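You operate a simulated robot arm through the tools that you are given. There is no shell and no other tool. Be economical: measure what you need, move in short steps, check, and stop when the job is done.

Carry out the task below with a simulated two-armed robot. There is one attempt and no reset: what you move stays moved.

Task
Swap the spring vice's white banded crank housing for the green one.
Fine: lock the vice open for the swap; the old one stands in the white bin; the vice grips the new one. Set down upright: what you pick out.

Only the result counts: the job must be done as asked and must still hold three seconds after the hand-in. Knocking over, shifting, dropping, spilling or breaking anything else fails it.

Robot
Two 6-joint arms with two-finger grippers on one trunk, on a base that drives. Base frame: it is fixed to the floor where the robot stands at the start and does not move with it; the origin is under the middle of the robot, x ahead of it, y to its left, z up; the surface under the hand at the start is at about z = 0.82. Readings come in m, degrees, newtons and seconds.
The left shoulder is at the start at [0.07, 0.176, 1.355], the right one opposite. With the tool pointing down near the work surface each hand reaches from about 0.42 to 0.74 m from the robot's upright axis, wherever it stands, measured 20 degrees to its own side. Places, roughly: bed of the spring vice [0.6, -0.2, 0.8]; inside of the white bin [0.7, -0.7, 0.8]; red palm button [0.6, 0, 0.9]; vice lock lever [0.6, -0.3, 0.9]; white bin (11x16x6 cm) [0.7, -0.7, 0.8]. Payload 2.45 kg a hand.
The tool frame of a hand sits at the grasp point between the pads (the TCP): z along the fingers, y along the line on which they close. The tips reach 0.026 m beyond it. Largest opening 0.096 m; the body of the gripper starts 0.069 m behind the TCP.
Orientation is that of the tool frame in the base frame, as a unit quaternion [w, x, y, z]. With the fingers straight down and closing along the base's y, the tool's x points along the base's -x, its y along +y and its z along -z.

Tools
- The arms move only by the tool servo_tool. It takes "left_plan", "right_plan" or both (then of equal length, played together; a hand with none holds still); each is a list of rows, each an object of numbers (a shift or turn left out is 0, a gripper value left out holds the last): "wx", "wy", "wz": the turn, a rotation vector about the tool's x, y, z in units of 4 degrees (1.0 is 4 degrees); "dx", "dy", "dz": the shift along the tool's x, y, z in units of 20 mm (1.0 is 20 mm); "jaw": the opening in per cent of the stroke, from 0 (shut) to 100 (fully open). In form: [{"wx": .., "wy": .., "wz": .., "dx": .., "dy": .., "dz": .., "jaw": ..}, ...]. A call has 1 to 20 rows; each row shifts and turns the commanded pose from where the row before left it, along the tool's axes as they then stand. A call with a number of a shift or a turn outside -1 to 1 is refused whole. A row lasts 0.2 s, in which the tool goes at most 0.05 m and 8.6 degrees; a call with a longer step from one row to the next is refused whole, and so is a gripper value outside its range. A pose out of reach is approached as far as the arm can. The call stops where the force on the tool passes 90 N (or 10 N more than at its start, if that is more) or the arm is blocked; 0.2 s more then pass. The fingers move at their own pace and stop on an object; they squeeze with about 39 N. The grip force told is the motor's: it shows also when the fingers shut on nothing. Time passes only in rows, and 0.2 s behind the last, so rows that do not move let the fingers close. It gives the time, the measured TCP pose, the force on the tool (base axes), the opening and the grip force at its end, in the units of the frame above (readings bear some noise), with the torque about the TCP (base axes, N m) and any sound that the robot's microphone picked up.
- Cameras (640 x 400 px; columns grow to the right, rows downward): "scene" is now at [0.1214, -0.0249, 1.6532]; the picture's right is [-0.31, -0.95, -0.00], its down [-0.74, 0.24, -0.63] and it looks along [0.60, -0.20, -0.78] (base axes); focal length 250 px, centre (320, 200). "left" rides on the left gripper at [0.082, -0.003, -0.098] in its tool frame; the picture's right is [0.04, 1.00, 0.00], its down [-0.73, 0.03, -0.68] and it looks along [-0.68, 0.03, 0.73] (tool axes); focal length 256 px, centre (320, 200). "right" rides on the right gripper at [0.081, 0.003, -0.098] in its tool frame; the picture's right is [-0.04, 1.00, 0.00], its down [-0.73, -0.03, -0.68] and it looks along [-0.68, -0.03, 0.73] (tool axes); focal length 256 px, centre (320, 200). There is no depth. A picture from a camera that has moved, and an enlarged one, comes with that camera's place and axes in the base frame and with its lens.
- camera(camera): a new picture of that camera. No time passes.
- lift_body(by): slides the trunk up (or, below 0, down) by that many m; the arms and the scene camera ride with it, the base frame stays. It gives what a move gives, with no picture.
- steer(legs): drives the robot by 1 to 6 legs, each [ahead, left, turn to the left] in m, m and degrees, along the robot's own axes; the way and the turn of a leg run together, so that a leg with both is an arc; at most 1.5 m and 180 degrees a leg. The arms and the cameras ride along, it lands a little off, and it stops where it bumps. It gives what a move gives.
- pan_tilt(pan, tilt): turns the head with the scene camera to pan (to the left, within 86 degrees either way) and tilt (down, from -29 to 69), counted from straight ahead of the robot. It gives what a move gives.
- zoom(camera, box): a new picture of the part [left, top, right, bottom] of that camera's present view, enlarged. No time passes.
- close_job(): hands the job in; it is judged then, once.

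Work in short steps. Places have to be worked out from the pictures, the camera data and where the tool is seen: move nearer, look again, correct. Check each grasp and each placing, and mend what went wrong. You have 120 turns and 92 pictures in all, those below and enlarged ones among them. Open the grippers and draw the arms clear of the work before you hand the job in, unless the task says otherwise; then end with one line.

The tools are called after "Emit:" as name(argument=value, ...) on one line, values as JSON. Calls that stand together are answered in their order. servo_tool: Moves the arms, as the interface text tells. Its arguments: {"type":"object","properties":{"left_plan":{"type":"array","items":{"type":"object","properties":{"wx":{"type":"number"},"wy":{"type":"number"},"wz":{"type":"number"},"dx":{"type":"number"},"dy":{"type":"number"},"dz":{"type":"number"},"jaw":{"type":"number"}}}},"right_plan":{"type":"array","items":{"type":"object","properties":{"wx":{"type":"number"},"wy":{"type":"number"},"wz":{"type":"number"},"dx":{"type":"number"},"dy":{"type":"number"},"dz":{"type":"number"},"jaw":{"type":"number"}}}}},"required":[]} The other tools are called the same way: lift_body (by) slides the trunk up or down; steer (legs) drives the base; pan_tilt (pan, tilt) turns the head that bears the scene camera; camera (camera) takes a picture; zoom (camera, box) takes an enlarged picture of a part of a camera's view; close_job () hands the job in.

At the start:

```text
time: 0.0
left_ee_pos: [0.6587, 0.0218, 1.0374]
left_tool_rot: [0.0, 0.0, 1.0, 0.0]
left_ft_force: [-0.3, 0.6, -0.1]
left_ft_torque: [0.03, 0.05, -0.03]
left_grip_width: 0.0959
left_grasp_force: 0.1
right_ee_pos: [0.3839, -0.5182, 1.0666]
right_tool_rot: [-0.001, 0.0, 1.0, 0.0]
right_ft_force: [1.0, -0.3, -0.3]
right_ft_torque: [0.01, 0.03, 0.01]
right_grip_width: 0.0962
right_grasp_force: 0.0
trunk travel left (down, up): [-0.84, 0.0]
robot x, y, heading: [0.0026, -0.0037, 0.2]
head pan, tilt: [-18.2, 50.9]
```

scene: 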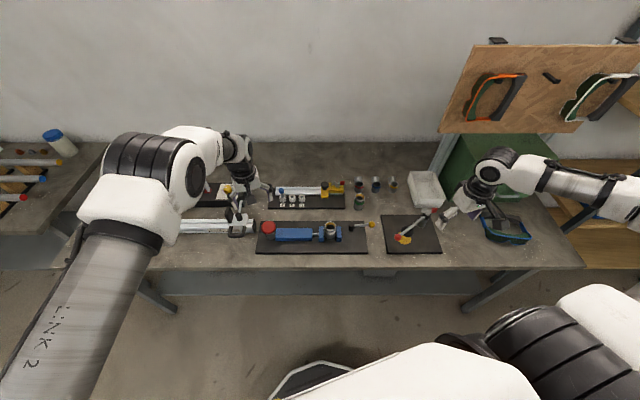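
right: 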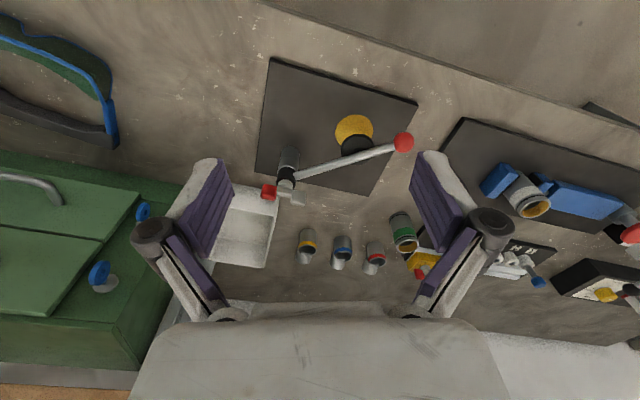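
left: 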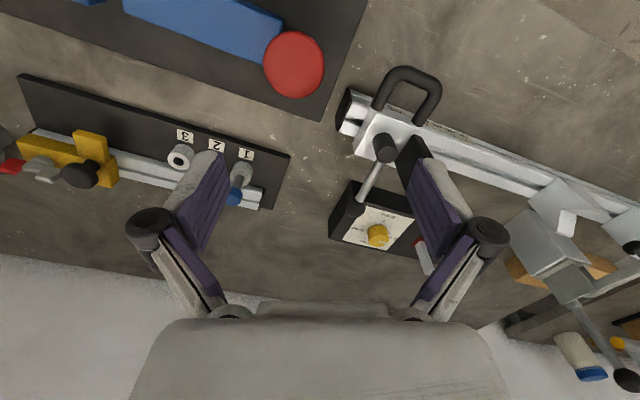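

The vice is ahead, with the housings behind it. I'll zoom the scene on the vice and on the housings.

Emit:
zoom(camera="scene", box=[240, 160, 400, 260])

Emit:
zoom(camera="right", box=[380, 100, 640, 300])

Emit:
zoom(camera="scene", box=[340, 160, 500, 260])

```text
4.00 times, centred on (320, 210) of scene
camera zoom: at [0.1214, -0.0249, 1.6532], right [-0.31, -0.95, 0.0], down [-0.74, 0.24, -0.63], along [0.6, -0.2, -0.78], focal length 1001 px, centre (320, 160)
```

zoom: 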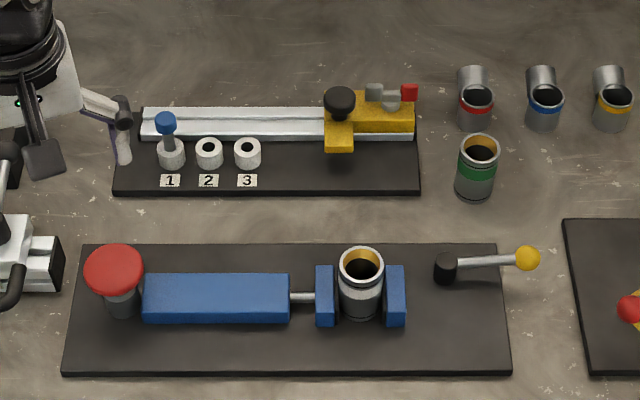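

```text
2.00 times, centred on (510, 200) of right
camera zoom: at [0.3029, -0.5146, 1.1638], right [0.04, 1.0, 0.0], down [0.74, -0.03, 0.68], along [0.68, -0.03, -0.74], focal length 512 px, centre (-60, 200)
```

zoom: 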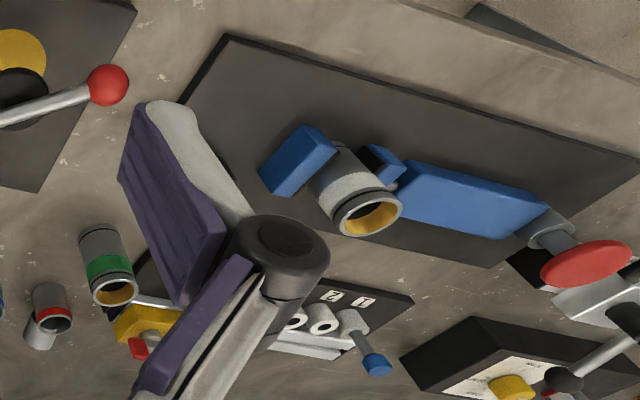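

```text
4.00 times, centred on (420, 210) of scene
camera zoom: at [0.1214, -0.0249, 1.6532], right [-0.31, -0.95, 0.0], down [-0.74, 0.24, -0.63], along [0.6, -0.2, -0.78], focal length 1001 px, centre (-80, 160)
```

zoom: 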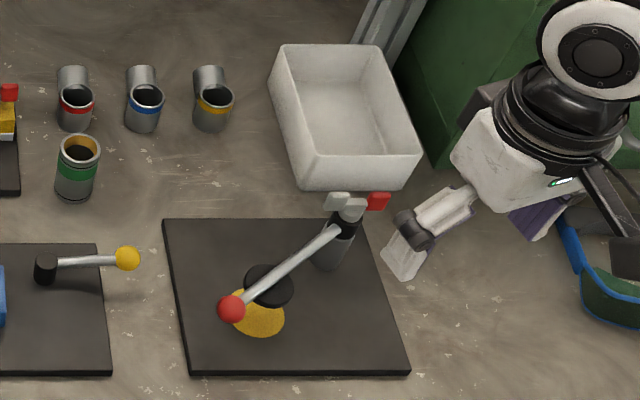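

Estimates: button about (0.64, 0.0), vice part (0.575, -0.215), lever pivot (0.57, -0.30) with its knob at (0.55, -0.37), green housing (0.68, -0.38). I'll move the right hand up and left so its camera looks at the vice.

Emit:
servo_tool(right_plan=[{"dz": -1, "dy": 1}, {"dz": -1, "dy": 1}, {"dz": -1, "dy": 1}, {"dy": 1}, {"dy": 1}, {"dy": 1}, {"dy": 1}, {"dy": 1}, {"dy": 1}, {"dy": 1}, {"dy": 1}])

Emit:
camera(camera="right")

```text
time: 2.4
left_ee_pos: [0.66, 0.0235, 1.038]
left_tool_rot: [0.0, 0.0, 1.0, 0.0]
left_ft_force: [-0.2, 0.5, 0.2]
left_ft_torque: [0.0, -0.02, 0.03]
left_grip_width: 0.096
left_grasp_force: 0.0
right_ee_pos: [0.3839, -0.2951, 1.127]
right_tool_rot: [-0.001, 0.0, 1.0, 0.0]
right_ft_force: [-0.3, 0.3, 1.2]
right_ft_torque: [-0.06, -0.01, 0.02]
right_grip_width: 0.096
right_grasp_force: 0.1
trunk travel left (down, up): [-0.84, 0.0]
robot x, y, heading: [0.0017, -0.0007, 0.0]
head pan, tilt: [-18.2, 50.9]
```

```text
85 pictures are left
camera right: at [0.3024, -0.2908, 1.2245], right [0.04, 1.0, 0.0], down [0.74, -0.03, 0.68], along [0.68, -0.03, -0.74], focal length 256 px, centre (320, 200)
```

right: 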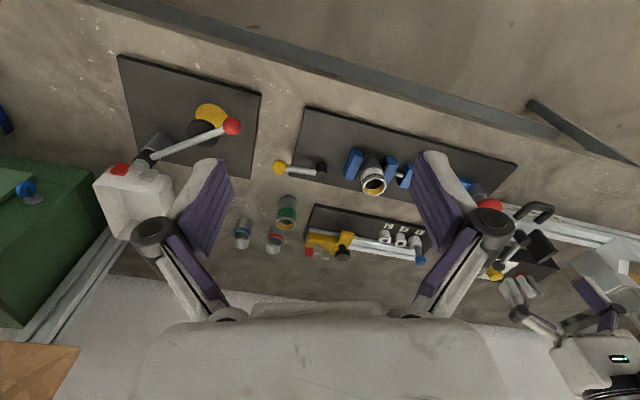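

The wrist view is upside down, with the top of the picture near the robot. I'll zoom on the vice and on the housings.

Emit:
zoom(camera="right", box=[260, 100, 420, 200])

Emit:
zoom(camera="right", box=[220, 170, 380, 270])

```text
4.00 times, centred on (340, 150) of right
camera zoom: at [0.3024, -0.2908, 1.2245], right [0.04, 1.0, 0.0], down [0.74, -0.03, 0.68], along [0.68, -0.03, -0.74], focal length 1024 px, centre (240, 400)
```

zoom: 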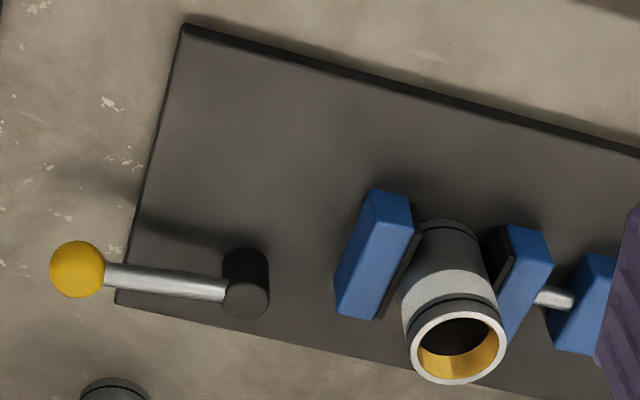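

```text
4.00 times, centred on (300, 220) of right
camera zoom: at [0.3024, -0.2908, 1.2245], right [0.04, 1.0, 0.0], down [0.74, -0.03, 0.68], along [0.68, -0.03, -0.74], focal length 1024 px, centre (400, 120)
```

zoom: 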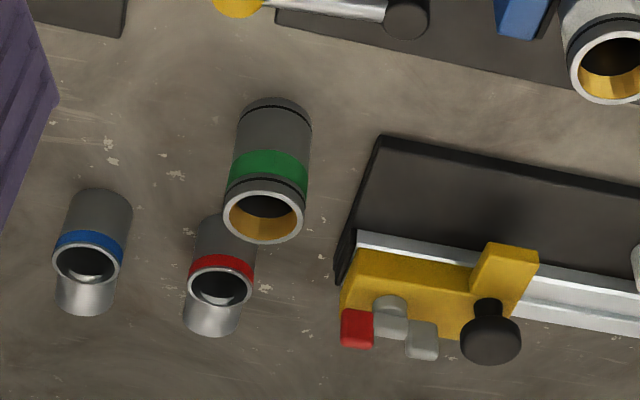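

Both views agree on these positions:
- Button: (0.641, -0.003), top about 0.90.
- White part: (0.575, -0.214), top 0.90, diameter about 39 mm.
- Green housing: (0.681, -0.377), top about 0.88.
- Lever knob: (0.547, -0.369, 0.88).

I'll shut the left gripper and bring it over the button.

Emit:
servo_tool(left_plan=[{"dx": 0.95, "dy": -0.65, "jaw": 0}, {"dy": -0.65}, {"dz": 1}, {"dz": 1}, {"dz": 1}, {"dz": 1}, {"dz": 0.5}])

Emit:
camera(camera="left")

Emit:
zoom(camera="scene", box=[240, 160, 400, 260])

```text
time: 4.0
left_ee_pos: [0.6582, 0.0126, 0.9451]
left_tool_rot: [0.0, 0.0, 1.0, 0.002]
left_ft_force: [-0.9, 0.1, 0.6]
left_ft_torque: [0.0, 0.0, 0.03]
left_grip_width: 0.0
left_grasp_force: 28.5
left hand out of reach, approached as far as the arm can: row 1, 2
right_ee_pos: [0.3833, -0.2954, 1.1276]
right_tool_rot: [-0.001, 0.0, 1.0, 0.0]
right_ft_force: [-0.5, -0.8, 0.2]
right_ft_torque: [0.01, -0.03, 0.0]
right_grip_width: 0.0962
right_grasp_force: 0.1
trunk travel left (down, up): [-0.84, 0.0]
robot x, y, heading: [0.0037, 0.0017, -0.0]
head pan, tilt: [-18.2, 50.9]
```

```text
82 pictures are left
camera left: at [0.5764, 0.0083, 1.043], right [-0.04, 1.0, 0.0], down [0.73, 0.03, 0.68], along [0.68, 0.03, -0.73], focal length 256 px, centre (320, 200)
```

left: 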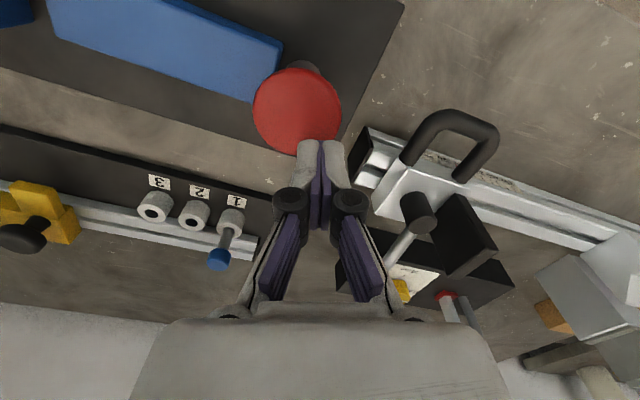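

```text
4.00 times, centred on (320, 210) of scene
camera zoom: at [0.1215, -0.0249, 1.6533], right [-0.31, -0.95, 0.0], down [-0.74, 0.24, -0.63], along [0.6, -0.2, -0.78], focal length 1001 px, centre (320, 160)
```

zoom: 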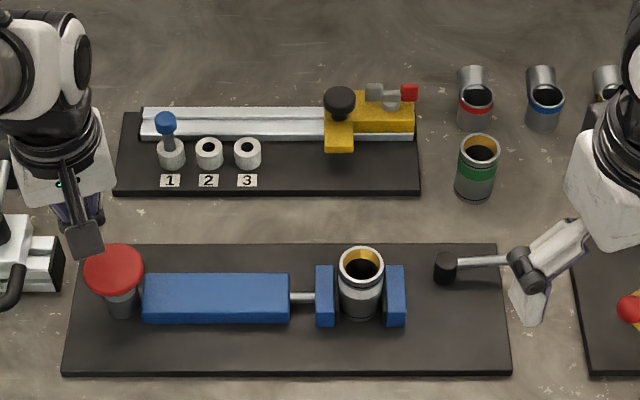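

The gripper landed about 18 mm beyond and 14 mm left of the button because part of the move was out of reach. I'll correct that now at this lower height.

Emit:
servo_tool(left_plan=[{"dx": 0.5, "dy": -0.35}, {"dx": 0.45, "dy": -0.35}, {}])

```text
time: 4.8
left_ee_pos: [0.6436, 0.0038, 0.9441]
left_tool_rot: [-0.001, 0.0, 1.0, -0.001]
left_ft_force: [-0.3, -0.1, -0.2]
left_ft_torque: [-0.03, -0.03, 0.01]
left_grip_width: 0.0002
left_grasp_force: 28.3
left hand out of reach, approached as far as the arm can: row 2
right_ee_pos: [0.3835, -0.297, 1.1272]
right_tool_rot: [-0.002, 0.0, 1.0, -0.001]
right_ft_force: [-0.4, -0.5, -0.1]
right_ft_torque: [0.0, 0.02, 0.01]
right_grip_width: 0.0959
right_grasp_force: 0.0
trunk travel left (down, up): [-0.84, 0.0]
robot x, y, heading: [0.0002, 0.0029, -0.2]
head pan, tilt: [-18.2, 50.9]
```

Now within 7 mm of the button centre. I'll press down gradually.

Emit:
servo_tool(left_plan=[{"dz": 0.5}, {"dz": 0.5}, {"dz": 0.5}, {"dz": 0.25}, {}])

Emit:
zoom(camera="scene", box=[240, 160, 400, 260])

```text
time: 6.0
left_ee_pos: [0.6428, 0.003, 0.9092]
left_tool_rot: [0.001, 0.0, 1.0, 0.0]
left_ft_force: [7.7, 0.5, 14.9]
left_ft_torque: [0.03, -0.07, 0.0]
left_grip_width: 0.0064
left_grasp_force: 28.4
right_ee_pos: [0.3839, -0.2964, 1.1277]
right_tool_rot: [-0.001, 0.001, 1.0, 0.0]
right_ft_force: [-0.1, 0.0, -0.5]
right_ft_torque: [0.02, -0.02, 0.03]
right_grip_width: 0.0963
right_grasp_force: 0.1
trunk travel left (down, up): [-0.84, 0.0]
robot x, y, heading: [-0.0038, -0.0019, 0.4]
head pan, tilt: [-18.2, 50.9]
```

```text
4.00 times, centred on (320, 210) of scene
camera zoom: at [0.1199, -0.0247, 1.6535], right [-0.31, -0.95, 0.0], down [-0.74, 0.24, -0.63], along [0.6, -0.2, -0.78], focal length 1001 px, centre (320, 160)
```

zoom: 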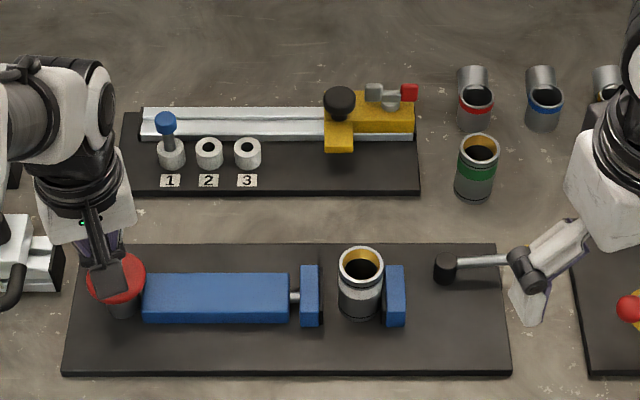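

The jaw opened about 15 mm. I'll press a few mm more to reach full travel.

Emit:
servo_tool(left_plan=[{"dz": 0.25}, {"dz": 0.25}, {}])

Emit:
zoom(camera="scene", box=[240, 160, 400, 260])

```text
time: 6.8
left_ee_pos: [0.6415, 0.0035, 0.9029]
left_tool_rot: [0.005, 0.0, 1.0, -0.001]
left_ft_force: [11.6, -1.4, 40.9]
left_ft_torque: [0.0, 0.07, -0.04]
left_grip_width: 0.0057
left_grasp_force: 28.5
right_ee_pos: [0.3803, -0.296, 1.1287]
right_tool_rot: [0.0, 0.0, 1.0, 0.0]
right_ft_force: [-0.2, 0.0, 0.1]
right_ft_torque: [-0.01, -0.01, 0.04]
right_grip_width: 0.096
right_grasp_force: 0.0
trunk travel left (down, up): [-0.84, 0.0]
robot x, y, heading: [-0.0005, -0.0013, -0.3]
head pan, tilt: [-18.2, 50.9]
```

```text
4.00 times, centred on (320, 210) of scene
camera zoom: at [0.1165, -0.025, 1.6541], right [-0.31, -0.95, 0.0], down [-0.74, 0.24, -0.63], along [0.6, -0.2, -0.77], focal length 1001 px, centre (320, 160)
```

zoom: 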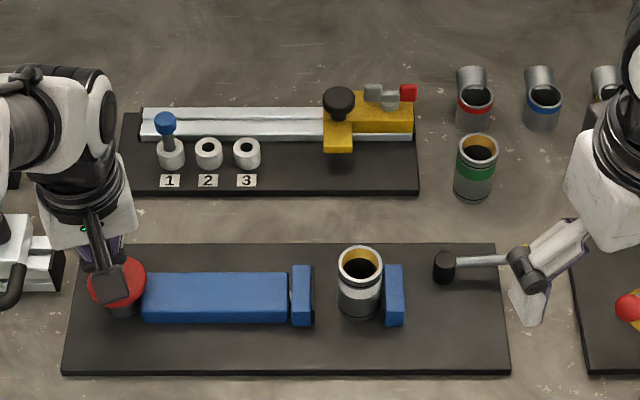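

The vice is fully open, with 41 N on the button, and the left hand holds it there. I'll turn the right hand 73° so that it closes across the vice axis, for gripping the lever and later the part.

Emit:
servo_tool(right_plan=[{"wz": -1, "dx": -1}, {"wz": -1, "dx": -1}, {"wz": -1, "dx": -1}, {"wz": -1}, {"wz": -1}, {"wz": -1}, {"wz": -1}, {"wz": -1}, {"wz": -1}, {"wz": -1}, {"wz": -1}, {"wz": -1}, {"wz": -1}, {"wz": -1}, {"wz": -1}, {"wz": -1}, {"wz": -1}, {"wz": -1}, {"wz": -0.25}])

Emit:
camera(camera="right")

```text
time: 10.8
left_ee_pos: [0.642, 0.0042, 0.9038]
left_tool_rot: [0.005, 0.0, 1.0, 0.0]
left_ft_force: [10.3, -2.9, 43.2]
left_ft_torque: [-0.07, 0.1, 0.07]
left_grip_width: 0.0059
left_grasp_force: 28.6
right_ee_pos: [0.44, -0.2936, 1.1274]
right_tool_rot: [0.0, -0.594, 0.804, 0.0]
right_ft_force: [-0.3, -0.2, 0.6]
right_ft_torque: [0.0, 0.03, -0.03]
right_grip_width: 0.0962
right_grasp_force: 0.1
trunk travel left (down, up): [-0.84, 0.0]
robot x, y, heading: [-0.0013, 0.0019, 0.2]
head pan, tilt: [-18.2, 50.9]
```

```text
78 pictures are left
camera right: at [0.4136, -0.3703, 1.2247], right [-0.94, 0.33, 0.0], down [0.24, 0.69, 0.68], along [0.22, 0.64, -0.73], focal length 256 px, centre (320, 200)
```

right: 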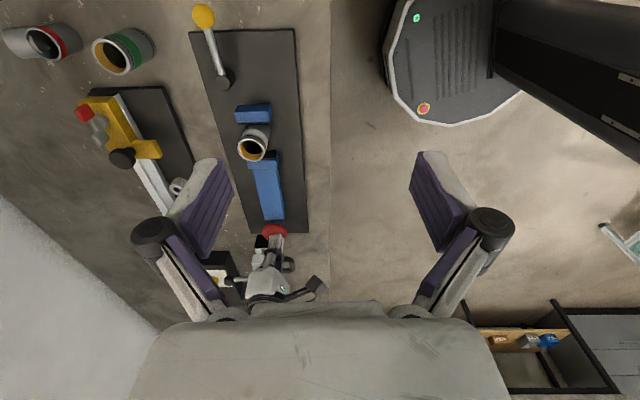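

I'll move the right hand over the lever rod near (0.552, -0.341), down to z of about 1.0.

Emit:
servo_tool(right_plan=[{"dy": -1, "dx": 0.1, "dz": 1}, {"dy": -1, "dx": 0.1, "dz": 1}, {"dy": -1, "dx": 0.1, "dz": 1}, {"dy": -1, "dx": 0.1, "dz": 1}, {"dy": -1, "dx": 0.1, "dz": 1}, {"dy": -1, "dx": 0.1, "dz": 1}, {}])

Emit:
camera(camera="right")

Emit:
zoom(camera="scene", box=[280, 180, 440, 280])

```text
time: 12.4
left_ee_pos: [0.6415, 0.0041, 0.9026]
left_tool_rot: [0.004, 0.001, 1.0, 0.0]
left_ft_force: [8.6, -1.3, 43.1]
left_ft_torque: [-0.03, 0.14, 0.04]
left_grip_width: 0.006
left_grasp_force: 28.9
right_ee_pos: [0.5499, -0.3402, 1.0034]
right_tool_rot: [0.001, -0.595, 0.804, 0.0]
right_ft_force: [-0.1, -0.4, -0.4]
right_ft_torque: [0.0, -0.01, 0.01]
right_grip_width: 0.096
right_grasp_force: 0.0
trunk travel left (down, up): [-0.84, 0.0]
robot x, y, heading: [-0.003, 0.0003, 0.1]
head pan, tilt: [-18.2, 50.9]
```

```text
77 pictures are left
camera right: at [0.5227, -0.4174, 1.1014], right [-0.94, 0.33, 0.0], down [0.24, 0.69, 0.68], along [0.22, 0.64, -0.73], focal length 256 px, centre (320, 200)
```

right: 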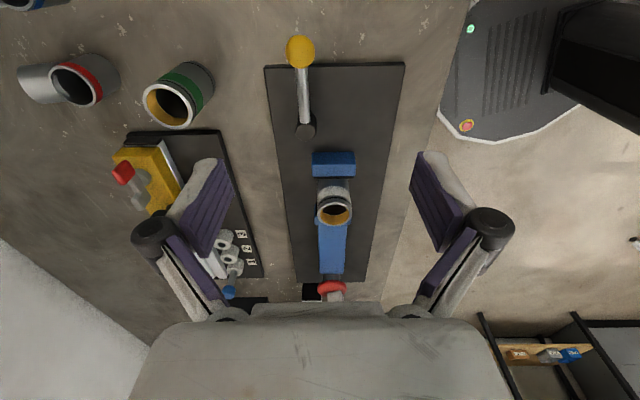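

```text
4.00 times, centred on (360, 230) of scene
camera zoom: at [0.1158, -0.0251, 1.6538], right [-0.31, -0.95, 0.0], down [-0.74, 0.24, -0.63], along [0.6, -0.2, -0.77], focal length 1001 px, centre (160, 80)
```

zoom: 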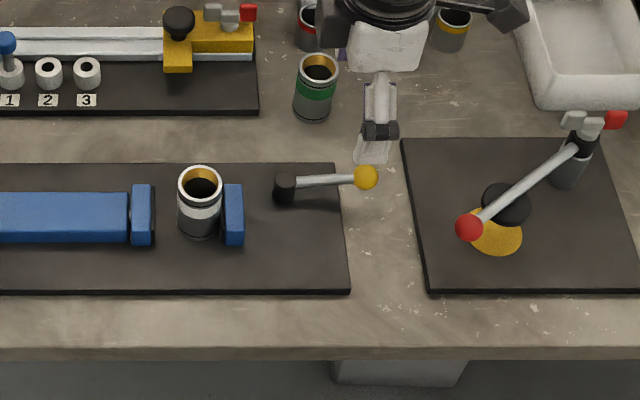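

Refined: knob (0.554, -0.374, 0.87), post top (0.574, -0.304, 0.86). I'll straddle the rod near (0.562, -0.347), lower, and close on it gently.

Emit:
servo_tool(right_plan=[{"dy": -0.68, "dx": 0.16, "jaw": 60}, {"dz": 1}, {"dz": 1}, {"dz": 1}, {"dz": 1}, {"dz": 1}, {"dz": 1}, {"dz": 0.5}, {}])

Emit:
camera(camera="right")

Emit:
zoom(camera="scene", box=[280, 180, 440, 280])

```text
time: 14.4
left_ee_pos: [0.6413, 0.0041, 0.9038]
left_tool_rot: [0.004, 0.001, 1.0, 0.0]
left_ft_force: [8.8, -2.0, 43.3]
left_ft_torque: [-0.05, 0.18, 0.07]
left_grip_width: 0.0058
left_grasp_force: 28.5
right_ee_pos: [0.5625, -0.3473, 0.8771]
right_tool_rot: [0.001, -0.595, 0.804, 0.0]
right_ft_force: [-0.3, -0.6, -0.8]
right_ft_torque: [-0.01, -0.03, 0.0]
right_grip_width: 0.0577
right_grasp_force: 0.1
trunk travel left (down, up): [-0.84, 0.0]
robot x, y, heading: [0.0008, 0.0004, -0.2]
head pan, tilt: [-18.2, 50.9]
```

```text
75 pictures are left
camera right: at [0.5359, -0.4242, 0.9741], right [-0.94, 0.33, 0.0], down [0.24, 0.69, 0.68], along [0.23, 0.64, -0.73], focal length 256 px, centre (320, 200)
```

right: 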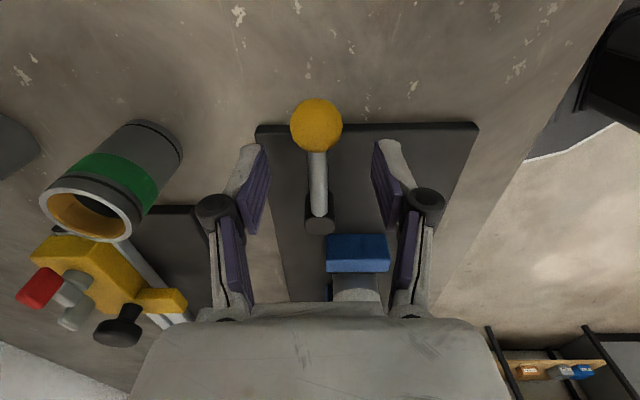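

```text
4.00 times, centred on (360, 230) of scene
camera zoom: at [0.1156, -0.0252, 1.6538], right [-0.31, -0.95, 0.0], down [-0.74, 0.24, -0.63], along [0.6, -0.2, -0.77], focal length 1001 px, centre (160, 80)
```

zoom: 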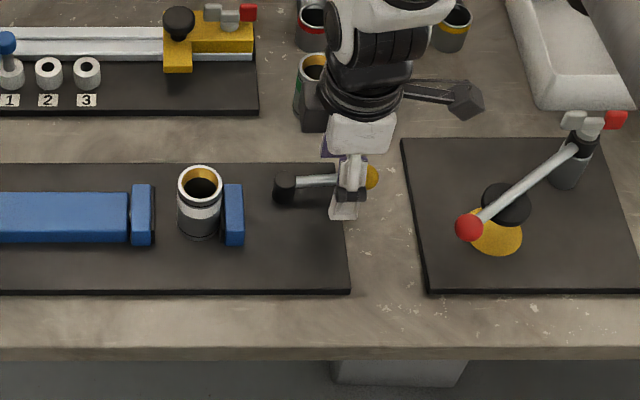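

The rod is straddled. I'll nearly close the fingers around it and try a small swing about the post towards the robot, watching the force.

Emit:
servo_tool(right_plan=[{"jaw": 16}, {}, {}, {"dy": 0.157, "wz": 1}, {"dy": 0.157, "wz": 1}, {"dy": 0.157, "wz": 1}, {"dy": 0.157, "wz": 1}])

Emit:
camera(camera="right")

```text
time: 16.0
left_ee_pos: [0.6418, 0.0052, 0.9027]
left_tool_rot: [0.004, 0.001, 1.0, 0.001]
left_ft_force: [7.6, -1.0, 44.5]
left_ft_torque: [0.0, 0.2, 0.02]
left_grip_width: 0.006
left_grasp_force: 28.7
right_ee_pos: [0.5532, -0.3419, 0.878]
right_tool_rot: [0.001, -0.477, 0.879, -0.001]
right_ft_force: [1.6, -2.9, -0.1]
right_ft_torque: [-0.02, -0.04, 0.04]
right_grip_width: 0.0169
right_grasp_force: 1.1
trunk travel left (down, up): [-0.84, 0.0]
robot x, y, heading: [0.0013, -0.0038, -0.1]
head pan, tilt: [-18.2, 50.9]
```

```text
73 pictures are left
camera right: at [0.5055, -0.4088, 0.9754], right [-0.82, 0.58, 0.0], down [0.42, 0.6, 0.68], along [0.39, 0.55, -0.73], focal length 256 px, centre (320, 200)
```

right: 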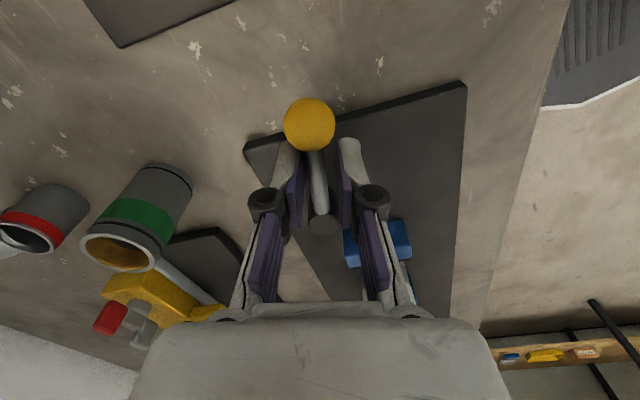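

The lever swings easily (about 3 N). I'll continue the arc.

Emit:
servo_tool(right_plan=[{"dy": 0.157, "wz": 1}, {"dy": 0.157, "wz": 1}, {"dy": 0.157, "wz": 1}, {"dy": 0.157, "wz": 1}, {"dy": 0.157, "wz": 1}, {"dy": 0.157, "wz": 1}, {"dy": 0.157, "wz": 1}, {"dy": 0.157, "wz": 1}, {"dy": 0.157, "wz": 1}, {"dy": 0.157, "wz": 1}])

Emit:
camera(camera="right")

```text
time: 18.2
left_ee_pos: [0.6411, 0.0044, 0.9036]
left_tool_rot: [0.005, 0.0, 1.0, 0.0]
left_ft_force: [8.1, -0.9, 45.4]
left_ft_torque: [-0.02, 0.24, -0.05]
left_grip_width: 0.006
left_grasp_force: 28.8
right_ee_pos: [0.5347, -0.3197, 0.8789]
right_tool_rot: [0.002, -0.148, 0.989, -0.001]
right_ft_force: [1.9, -1.9, 0.0]
right_ft_torque: [-0.06, -0.01, 0.04]
right_grip_width: 0.0169
right_grasp_force: 1.3
trunk travel left (down, up): [-0.84, 0.0]
robot x, y, heading: [0.0018, 0.0016, -0.1]
head pan, tilt: [-18.2, 50.9]
```

```text
72 pictures are left
camera right: at [0.454, -0.3396, 0.9747], right [-0.25, 0.97, 0.0], down [0.71, 0.19, 0.68], along [0.66, 0.17, -0.73], focal length 256 px, centre (320, 200)
```

right: 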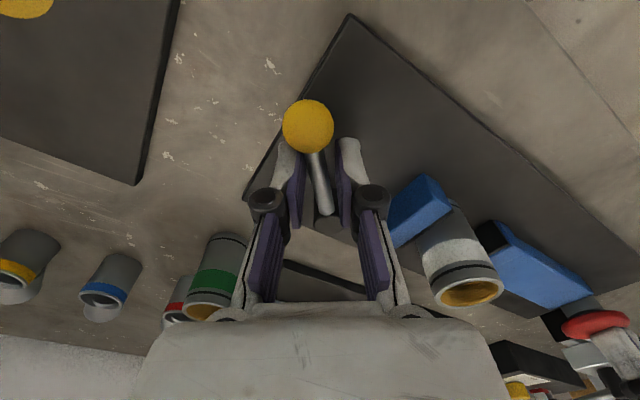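

It has gone about 57° with still-low force, so I'll continue towards 90° or a stop.

Emit:
servo_tool(right_plan=[{"dy": 0.157, "wz": 1}, {"dy": 0.157, "wz": 1}, {"dy": 0.157, "wz": 1}, {"dy": 0.157, "wz": 1}, {"dy": 0.157, "wz": 1}, {"dy": 0.157, "wz": 1}, {"dy": 0.157, "wz": 1}, {"dy": 0.157, "wz": 1}, {"dy": 0.157, "wz": 1}])

Emit:
camera(camera="right")

```text
time: 20.2
left_ee_pos: [0.6414, 0.0034, 0.9031]
left_tool_rot: [0.004, -0.001, 1.0, 0.0]
left_ft_force: [8.6, 0.4, 44.4]
left_ft_torque: [-0.01, 0.22, 0.03]
left_grip_width: 0.0061
left_grasp_force: 28.5
right_ee_pos: [0.5325, -0.2918, 0.8788]
right_tool_rot: [0.0, 0.165, 0.986, 0.0]
right_ft_force: [-0.4, -1.9, -1.0]
right_ft_torque: [-0.05, 0.01, 0.01]
right_grip_width: 0.017
right_grasp_force: 1.7
trunk travel left (down, up): [-0.84, 0.0]
robot x, y, heading: [0.0, 0.0016, 0.2]
head pan, tilt: [-18.2, 50.9]
```

```text
71 pictures are left
camera right: at [0.4563, -0.2623, 0.9748], right [0.36, 0.93, 0.0], down [0.68, -0.27, 0.68], along [0.63, -0.25, -0.73], focal length 256 px, centre (320, 200)
```

right: 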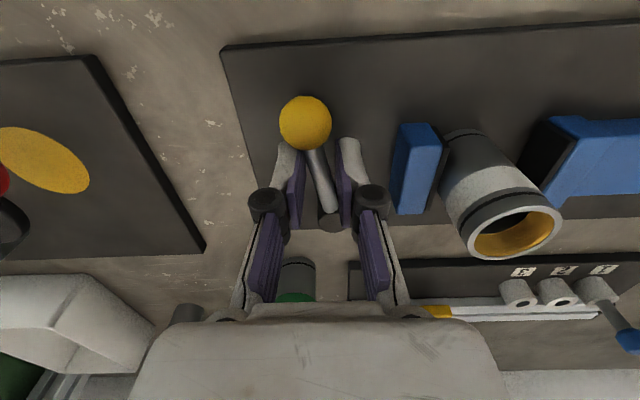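

No stop yet, and the lever lags the hand a little, so I'll go on a few more rows.

Emit:
servo_tool(right_plan=[{"dy": 0.157, "wz": 1}, {"dy": 0.157, "wz": 1}, {"dy": 0.157, "wz": 1}, {"dy": 0.157}])

Emit:
camera(camera="right")

```text
time: 21.2
left_ee_pos: [0.6425, 0.0048, 0.9025]
left_tool_rot: [0.005, 0.001, 1.0, 0.001]
left_ft_force: [9.9, 8.4, 42.3]
left_ft_torque: [0.2, 0.14, -0.08]
left_grip_width: 0.0059
left_grasp_force: 28.0
right_ee_pos: [0.5385, -0.2818, 0.8787]
right_tool_rot: [0.0, 0.268, 0.963, -0.001]
right_ft_force: [-1.2, -18.3, 3.0]
right_ft_torque: [-0.31, 0.08, 0.32]
right_grip_width: 0.0265
right_grasp_force: 8.4
trunk travel left (down, up): [-0.84, 0.0]
robot x, y, heading: [0.0025, 0.0024, 0.2]
head pan, tilt: [-18.2, 50.9]
```

```text
70 pictures are left
camera right: at [0.4703, -0.2368, 0.9747], right [0.55, 0.84, 0.0], down [0.61, -0.4, 0.68], along [0.57, -0.37, -0.73], focal length 256 px, centre (320, 200)
```

right: 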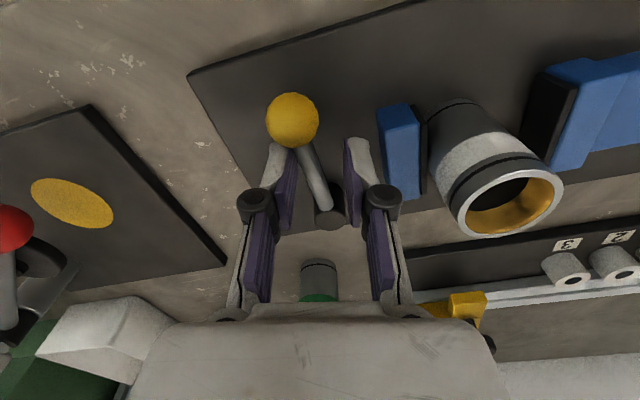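

The lever met its stop (18 N), about 90° over. I'll back the right hand off, lift it, then ease the left hand off the button to test the lock.

Emit:
servo_tool(right_plan=[{"dy": -0.3, "jaw": 25}, {"dy": -0.1}, {"dz": -1}, {"dz": -1}, {"dz": -1}, {"dz": -1}, {"dz": -1}, {"dz": -1}, {"dz": -1}])

Emit:
servo_tool(left_plan=[{"dz": -0.3}, {"dz": -0.3}, {"dz": -0.4}, {}])

Emit:
zoom(camera="scene", box=[240, 160, 400, 260])

```text
time: 23.2
left_ee_pos: [0.642, 0.002, 0.9037]
left_tool_rot: [0.004, 0.0, 1.0, -0.001]
left_ft_force: [7.5, -2.9, 43.1]
left_ft_torque: [-0.07, 0.21, 0.06]
left_grip_width: 0.006
left_grasp_force: 28.6
right_ee_pos: [0.5349, -0.2884, 1.0194]
right_tool_rot: [0.001, 0.268, 0.963, -0.001]
right_ft_force: [-0.5, -0.4, -0.8]
right_ft_torque: [-0.01, -0.03, -0.02]
right_grip_width: 0.0239
right_grasp_force: 0.1
trunk travel left (down, up): [-0.84, 0.0]
robot x, y, heading: [0.0008, -0.0005, 0.2]
head pan, tilt: [-18.2, 50.9]
```

```text
time: 24.2
left_ee_pos: [0.6424, 0.0045, 0.9177]
left_tool_rot: [-0.001, 0.0, 1.0, 0.001]
left_ft_force: [-0.1, 0.7, 0.5]
left_ft_torque: [0.03, -0.01, 0.0]
left_grip_width: 0.0
left_grasp_force: 28.6
right_ee_pos: [0.5394, -0.2885, 1.0164]
right_tool_rot: [-0.001, 0.268, 0.964, 0.0]
right_ft_force: [0.2, -0.2, -0.1]
right_ft_torque: [0.02, 0.0, 0.01]
right_grip_width: 0.0238
right_grasp_force: 0.1
trunk travel left (down, up): [-0.84, 0.0]
robot x, y, heading: [0.0013, 0.0025, 0.1]
head pan, tilt: [-18.2, 50.9]
```

```text
4.00 times, centred on (320, 210) of scene
camera zoom: at [0.122, -0.0249, 1.6531], right [-0.31, -0.95, 0.0], down [-0.74, 0.24, -0.63], along [0.6, -0.2, -0.78], focal length 1001 px, centre (320, 160)
```

zoom: 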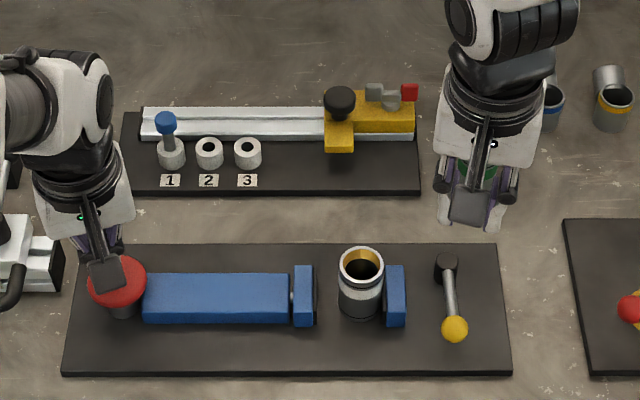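

The button stays down with no force on it, so the vice is locked open. I'll raise the left hand clear and turn the right hand back towards the cross-vice orientation.

Emit:
servo_tool(left_plan=[{"dz": -1}, {"dz": -1}, {"dz": -1}, {"dz": -1}, {"dz": -1}, {"dz": -1}, {"dz": -1}, {}, {}, {}, {}, {}, {}], right_plan=[{"wz": -1, "dz": -1, "jaw": 90}, {"wz": -1, "dz": -1}, {"wz": -1}, {"wz": -1}, {"wz": -1}, {"wz": -1}, {"wz": -1}, {"wz": -1}, {"wz": -1}, {"wz": -1}, {"wz": -1}, {"wz": -1}, {"wz": -1}])

Emit:
servo_tool(right_plan=[{"wz": -1}, {"wz": -1}, {"wz": -1}, {"wz": -1}, {"wz": -1}, {"wz": -1}, {"wz": -1}, {"wz": -1}, {"wz": -1}, {"wz": -1}, {"wz": -1}, {"wz": -1}, {"wz": -1}, {}])

Emit:
camera(camera="right")

```text
time: 27.0
left_ee_pos: [0.6549, 0.02, 1.0558]
left_tool_rot: [0.0, 0.0, 1.0, 0.0]
left_ft_force: [-0.8, 0.1, 0.5]
left_ft_torque: [0.0, 0.01, -0.02]
left_grip_width: 0.0001
left_grasp_force: 28.6
left hand out of reach, approached as far as the arm can: row 2, 3, 4, 5, 7
right_ee_pos: [0.5371, -0.2863, 1.0564]
right_tool_rot: [-0.001, -0.183, 0.983, 0.0]
right_ft_force: [1.0, 0.6, -0.2]
right_ft_torque: [0.0, 0.0, 0.02]
right_grip_width: 0.0865
right_grasp_force: 0.0
trunk travel left (down, up): [-0.84, 0.0]
robot x, y, heading: [0.0017, -0.003, -0.1]
head pan, tilt: [-18.2, 50.9]
```

```text
time: 30.0
left_ee_pos: [0.6548, 0.0198, 1.0564]
left_tool_rot: [-0.001, 0.0, 1.0, -0.001]
left_ft_force: [-0.1, 0.0, 0.5]
left_ft_torque: [-0.01, -0.01, 0.0]
left_grip_width: 0.0001
left_grasp_force: 28.2
right_ee_pos: [0.5369, -0.2869, 1.0568]
right_tool_rot: [-0.001, -0.596, 0.803, 0.001]
right_ft_force: [-0.2, 0.3, -0.4]
right_ft_torque: [-0.01, 0.0, 0.01]
right_grip_width: 0.0863
right_grasp_force: 0.1
trunk travel left (down, up): [-0.84, 0.0]
robot x, y, heading: [0.0004, 0.0003, -0.2]
head pan, tilt: [-18.2, 50.9]
```

```text
68 pictures are left
camera right: at [0.5102, -0.3636, 1.1538], right [-0.94, 0.33, 0.0], down [0.24, 0.69, 0.68], along [0.22, 0.64, -0.74], focal length 256 px, centre (320, 200)
```

right: 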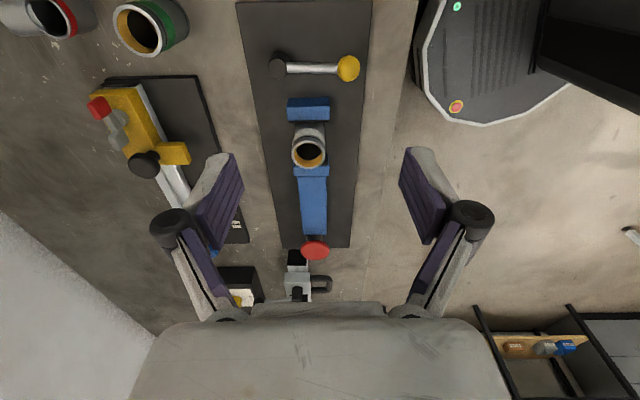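

The part's top again reads about (0.574, -0.218). I'll move over it and down to z 0.97 for a check.

Emit:
servo_tool(right_plan=[{"dx": -1, "dy": -0.2}, {"dx": -1, "dy": -0.2}, {"dx": -1, "dy": -0.2}, {"dx": -0.95, "dy": -0.19}, {"dz": 1}, {"dz": 1}, {"dz": 1}, {"dz": 1}, {}])

Emit:
camera(camera="right")

Emit:
zoom(camera="scene", box=[260, 180, 420, 280])

```text
time: 32.0
left_ee_pos: [0.6547, 0.0197, 1.0566]
left_tool_rot: [-0.001, 0.0, 1.0, -0.001]
left_ft_force: [-1.0, -0.2, -0.3]
left_ft_torque: [-0.01, 0.0, 0.04]
left_grip_width: 0.0
left_grasp_force: 28.8
right_ee_pos: [0.5743, -0.2152, 0.9756]
right_tool_rot: [-0.001, -0.595, 0.804, 0.0]
right_ft_force: [-0.1, 0.3, -0.1]
right_ft_torque: [-0.02, 0.02, -0.02]
right_grip_width: 0.0865
right_grasp_force: 0.0
trunk travel left (down, up): [-0.84, 0.0]
robot x, y, heading: [-0.0002, 0.0031, -0.1]
head pan, tilt: [-18.2, 50.9]
```

```text
67 pictures are left
camera right: at [0.5476, -0.2925, 1.0728], right [-0.94, 0.33, 0.0], down [0.24, 0.69, 0.68], along [0.22, 0.64, -0.74], focal length 256 px, centre (320, 200)
```

right: 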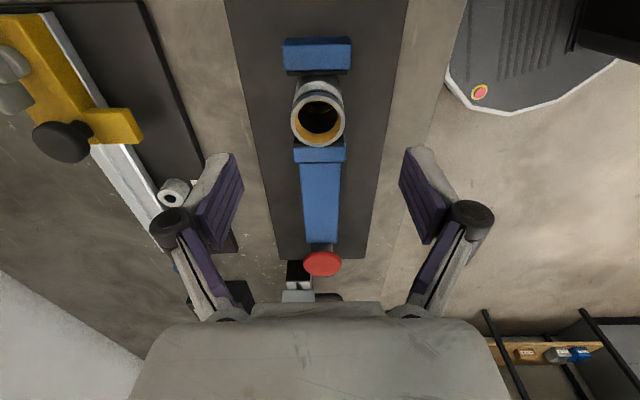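

```text
4.00 times, centred on (340, 230) of scene
camera zoom: at [0.1213, -0.0249, 1.6533], right [-0.31, -0.95, 0.0], down [-0.74, 0.24, -0.63], along [0.6, -0.2, -0.78], focal length 1001 px, centre (240, 80)
```

zoom: 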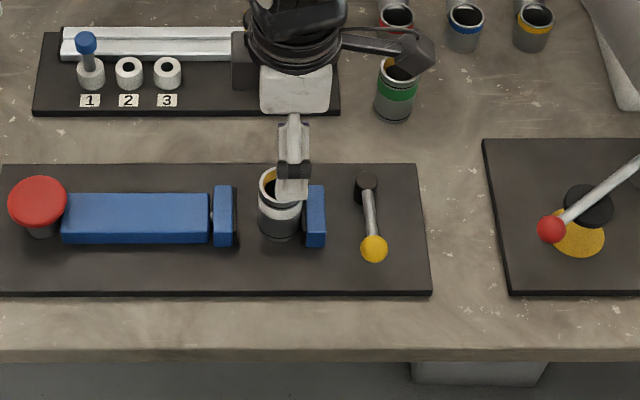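

The part top reads (0.575, -0.217) and the TCP is at (0.574, -0.215), so it's aligned. I'll descend to z of about 0.883 and close.

Emit:
servo_tool(right_plan=[{"dz": 1}, {"dz": 1}, {"dz": 1}, {"dz": 1}, {"dz": 0.6}, {}, {"jaw": 0}, {}, {}, {}])

Emit:
camera(camera="right")

```text
time: 34.2
left_ee_pos: [0.6529, 0.0197, 1.0564]
left_tool_rot: [-0.001, 0.0, 1.0, -0.001]
left_ft_force: [0.5, -0.2, 0.4]
left_ft_torque: [0.03, 0.02, -0.01]
left_grip_width: 0.0
left_grasp_force: 28.3
right_ee_pos: [0.5734, -0.2174, 0.8821]
right_tool_rot: [-0.001, -0.594, 0.804, 0.0]
right_ft_force: [2.0, -1.1, 6.4]
right_ft_torque: [0.0, -0.13, 0.0]
right_grip_width: 0.0388
right_grasp_force: 38.8
trunk travel left (down, up): [-0.84, 0.0]
robot x, y, heading: [-0.0028, 0.0014, 0.0]
head pan, tilt: [-18.2, 50.9]
```

```text
65 pictures are left
camera right: at [0.5466, -0.293, 0.9794], right [-0.94, 0.33, 0.0], down [0.24, 0.69, 0.68], along [0.22, 0.64, -0.74], focal length 256 px, centre (320, 200)
```

right: 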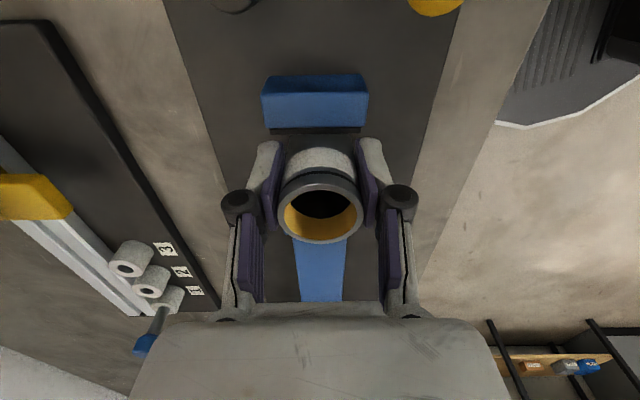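

Gripped at 38.8 mm. I'll lift straight up.

Emit:
servo_tool(right_plan=[{"dz": -0.5}, {"dz": -0.5}, {"dz": -1}, {"dz": -1}, {"dz": -1}, {"dz": -1}, {"dz": -1}, {"dz": -1}, {"dz": -1}, {"dz": -1}, {"dz": -1}, {}])

Emit:
camera(camera="scene")

Emit:
zoom(camera="scene", box=[240, 130, 400, 230])

```text
time: 36.8
left_ee_pos: [0.6549, 0.0198, 1.0552]
left_tool_rot: [0.0, 0.0, 1.0, 0.0]
left_ft_force: [-0.4, -0.7, -0.4]
left_ft_torque: [0.0, 0.02, -0.01]
left_grip_width: 0.0002
left_grasp_force: 28.4
right_ee_pos: [0.5765, -0.2177, 1.0833]
right_tool_rot: [-0.001, -0.595, 0.804, 0.0]
right_ft_force: [0.4, -0.5, -1.6]
right_ft_torque: [0.04, 0.01, -0.02]
right_grip_width: 0.0388
right_grasp_force: 39.2
trunk travel left (down, up): [-0.84, 0.0]
robot x, y, heading: [0.0001, -0.0021, 0.0]
head pan, tilt: [-18.2, 50.9]
```

```text
64 pictures are left
camera scene: at [0.122, -0.0248, 1.6532], right [-0.31, -0.95, 0.0], down [-0.74, 0.24, -0.63], along [0.6, -0.2, -0.78], focal length 250 px, centre (320, 200)
```

scene: 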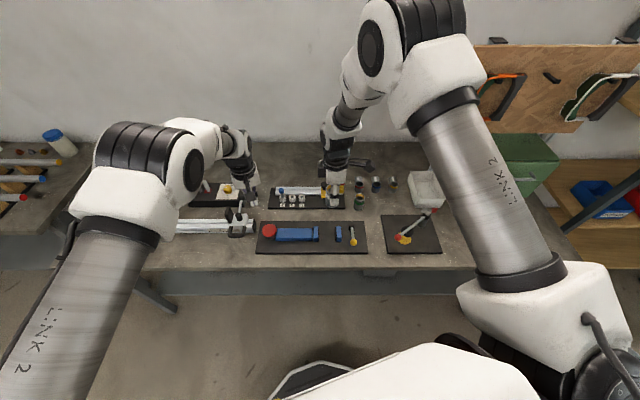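

```text
4.00 times, centred on (320, 180) of scene
camera zoom: at [0.122, -0.0248, 1.6532], right [-0.31, -0.95, 0.0], down [-0.74, 0.24, -0.63], along [0.6, -0.2, -0.78], focal length 1001 px, centre (320, 280)
```

zoom: 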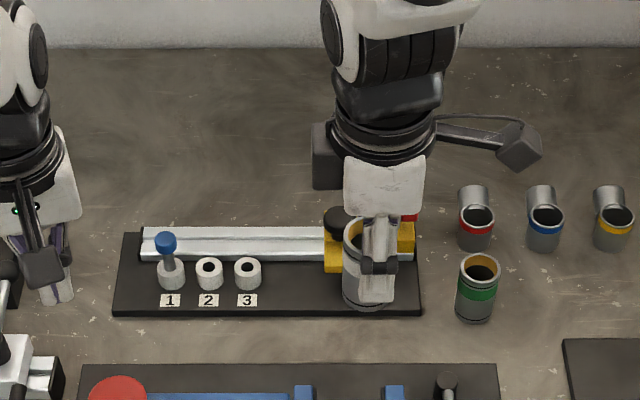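

The part is out and held. Before driving right, I'll look that way for obstacles.

Emit:
pan_tilt(pan=-55, tilt=30)

Emit:
camera(camera="scene")

```text
time: 37.8
left_ee_pos: [0.6544, 0.0207, 1.0558]
left_tool_rot: [-0.001, 0.0, 1.0, -0.001]
left_ft_force: [-1.1, -0.6, 0.1]
left_ft_torque: [0.0, -0.04, -0.01]
left_grip_width: 0.0002
left_grasp_force: 27.9
right_ee_pos: [0.5755, -0.2167, 1.084]
right_tool_rot: [-0.001, -0.595, 0.804, 0.001]
right_ft_force: [-0.1, -0.5, -1.5]
right_ft_torque: [-0.02, 0.01, 0.01]
right_grip_width: 0.0382
right_grasp_force: 39.4
trunk travel left (down, up): [-0.84, 0.0]
robot x, y, heading: [-0.0007, -0.0028, 0.1]
head pan, tilt: [-55.0, 30.0]
```

```text
62 pictures are left
camera scene: at [0.1012, -0.075, 1.684], right [-0.82, -0.57, 0.0], down [-0.29, 0.41, -0.87], along [0.5, -0.71, -0.5], focal length 250 px, centre (320, 200)
```

scene: 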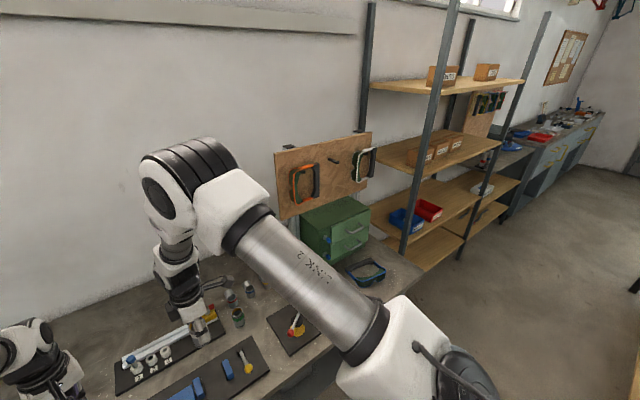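

The table is yawed about -17° to me. The bin is near (0.66, -0.68). I'll turn right 17° and strafe right along the table, carrying the part at about z 1.04, then check before going ahead.

Emit:
steer(legs=[[0, 0, -17], [0, -0.26, 0]])

Emit:
camera(camera="scene")

Emit:
camera(camera="right")

```text
time: 40.6
left_ee_pos: [0.5595, -0.4129, 1.0556]
left_tool_rot: [-0.001, 0.144, 0.99, -0.001]
left_ft_force: [1.0, 0.4, -0.1]
left_ft_torque: [-0.01, -0.03, 0.01]
left_grip_width: 0.0
left_grasp_force: 28.7
right_ee_pos: [0.4158, -0.6188, 1.083]
right_tool_rot: [-0.002, -0.474, 0.881, 0.0]
right_ft_force: [1.1, 0.1, -1.5]
right_ft_torque: [0.01, -0.02, -0.01]
right_grip_width: 0.0386
right_grasp_force: 38.9
trunk travel left (down, up): [-0.84, 0.0]
robot x, y, heading: [-0.0769, -0.2494, -16.6]
head pan, tilt: [-55.0, 30.0]
```

```text
61 pictures are left
camera scene: at [0.0023, -0.346, 1.6841], right [-0.95, -0.32, 0.0], down [-0.16, 0.47, -0.87], along [0.27, -0.82, -0.5], focal length 250 px, centre (320, 200)
```

scene: 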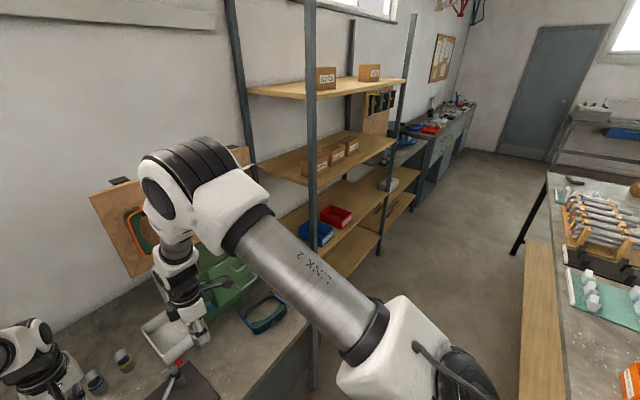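

```text
60 pictures are left
camera right: at [0.3686, -0.6834, 1.1804], right [-0.81, 0.59, 0.0], down [0.43, 0.6, 0.68], along [0.4, 0.55, -0.74], focal length 256 px, centre (320, 200)
```

right: 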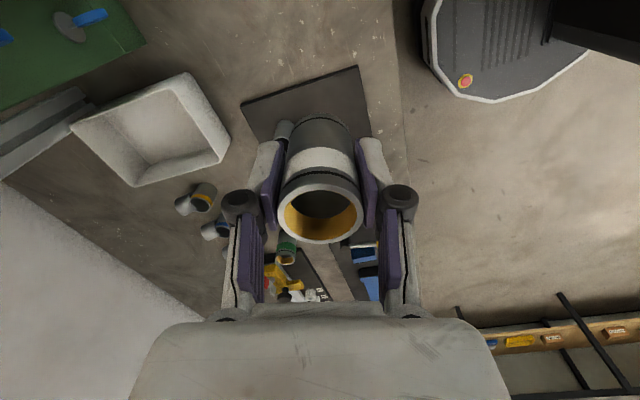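

The way is clear. Rim corners from the wrist camera put the bin centre at (0.643, -0.673), long side along the forward direction. I'll drive ahead 0.15 m.

Emit:
steer(legs=[[0.15, 0, 0]])

Emit:
pan_tilt(pan=-20, tilt=50)

Emit:
camera(camera="scene")

Emit:
camera(camera="right")

```text
time: 42.0
left_ee_pos: [0.7, -0.4558, 1.0569]
left_tool_rot: [-0.001, 0.144, 0.99, -0.001]
left_ft_force: [-0.3, -0.1, 0.9]
left_ft_torque: [0.0, -0.05, -0.01]
left_grip_width: 0.0
left_grasp_force: 28.1
right_ee_pos: [0.5562, -0.6596, 1.0846]
right_tool_rot: [0.0, -0.473, 0.881, 0.0]
right_ft_force: [0.5, 0.2, -1.1]
right_ft_torque: [-0.02, -0.03, 0.02]
right_grip_width: 0.0387
right_grasp_force: 39.3
trunk travel left (down, up): [-0.84, 0.0]
robot x, y, heading: [0.0674, -0.2872, -16.5]
head pan, tilt: [-55.0, 30.0]
```

```text
time: 43.0
left_ee_pos: [0.7028, -0.4558, 1.0553]
left_tool_rot: [-0.001, 0.143, 0.99, -0.001]
left_ft_force: [0.7, -0.4, 1.1]
left_ft_torque: [0.02, 0.03, 0.0]
left_grip_width: 0.0002
left_grasp_force: 28.7
right_ee_pos: [0.558, -0.66, 1.0825]
right_tool_rot: [-0.001, -0.473, 0.881, 0.0]
right_ft_force: [-0.3, 0.1, -0.7]
right_ft_torque: [-0.01, 0.0, 0.02]
right_grip_width: 0.0387
right_grasp_force: 38.8
trunk travel left (down, up): [-0.84, 0.0]
robot x, y, heading: [0.0696, -0.288, -16.7]
head pan, tilt: [-20.0, 50.0]
```

```text
59 pictures are left
camera scene: at [0.1777, -0.3501, 1.6545], right [-0.6, -0.8, 0.0], down [-0.62, 0.46, -0.64], along [0.52, -0.38, -0.77], focal length 250 px, centre (320, 200)
```

scene: 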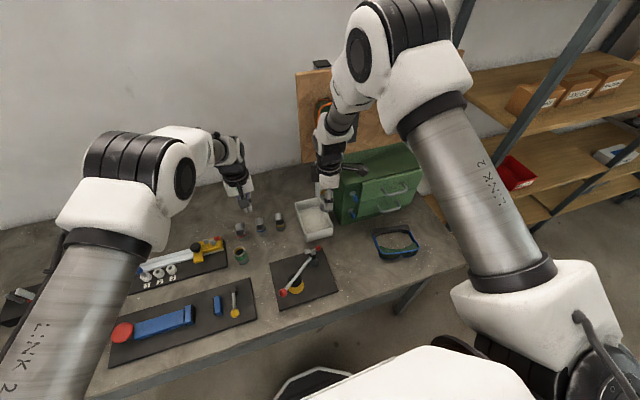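

```text
58 pictures are left
camera right: at [0.5112, -0.7265, 1.1801], right [-0.81, 0.58, 0.0], down [0.43, 0.6, 0.68], along [0.39, 0.55, -0.74], focal length 256 px, centre (320, 200)
```

right: 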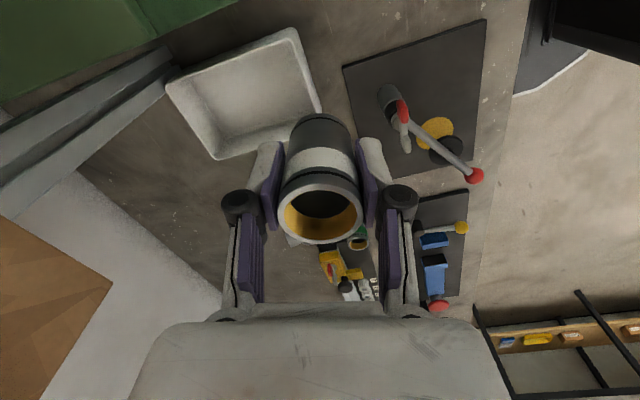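

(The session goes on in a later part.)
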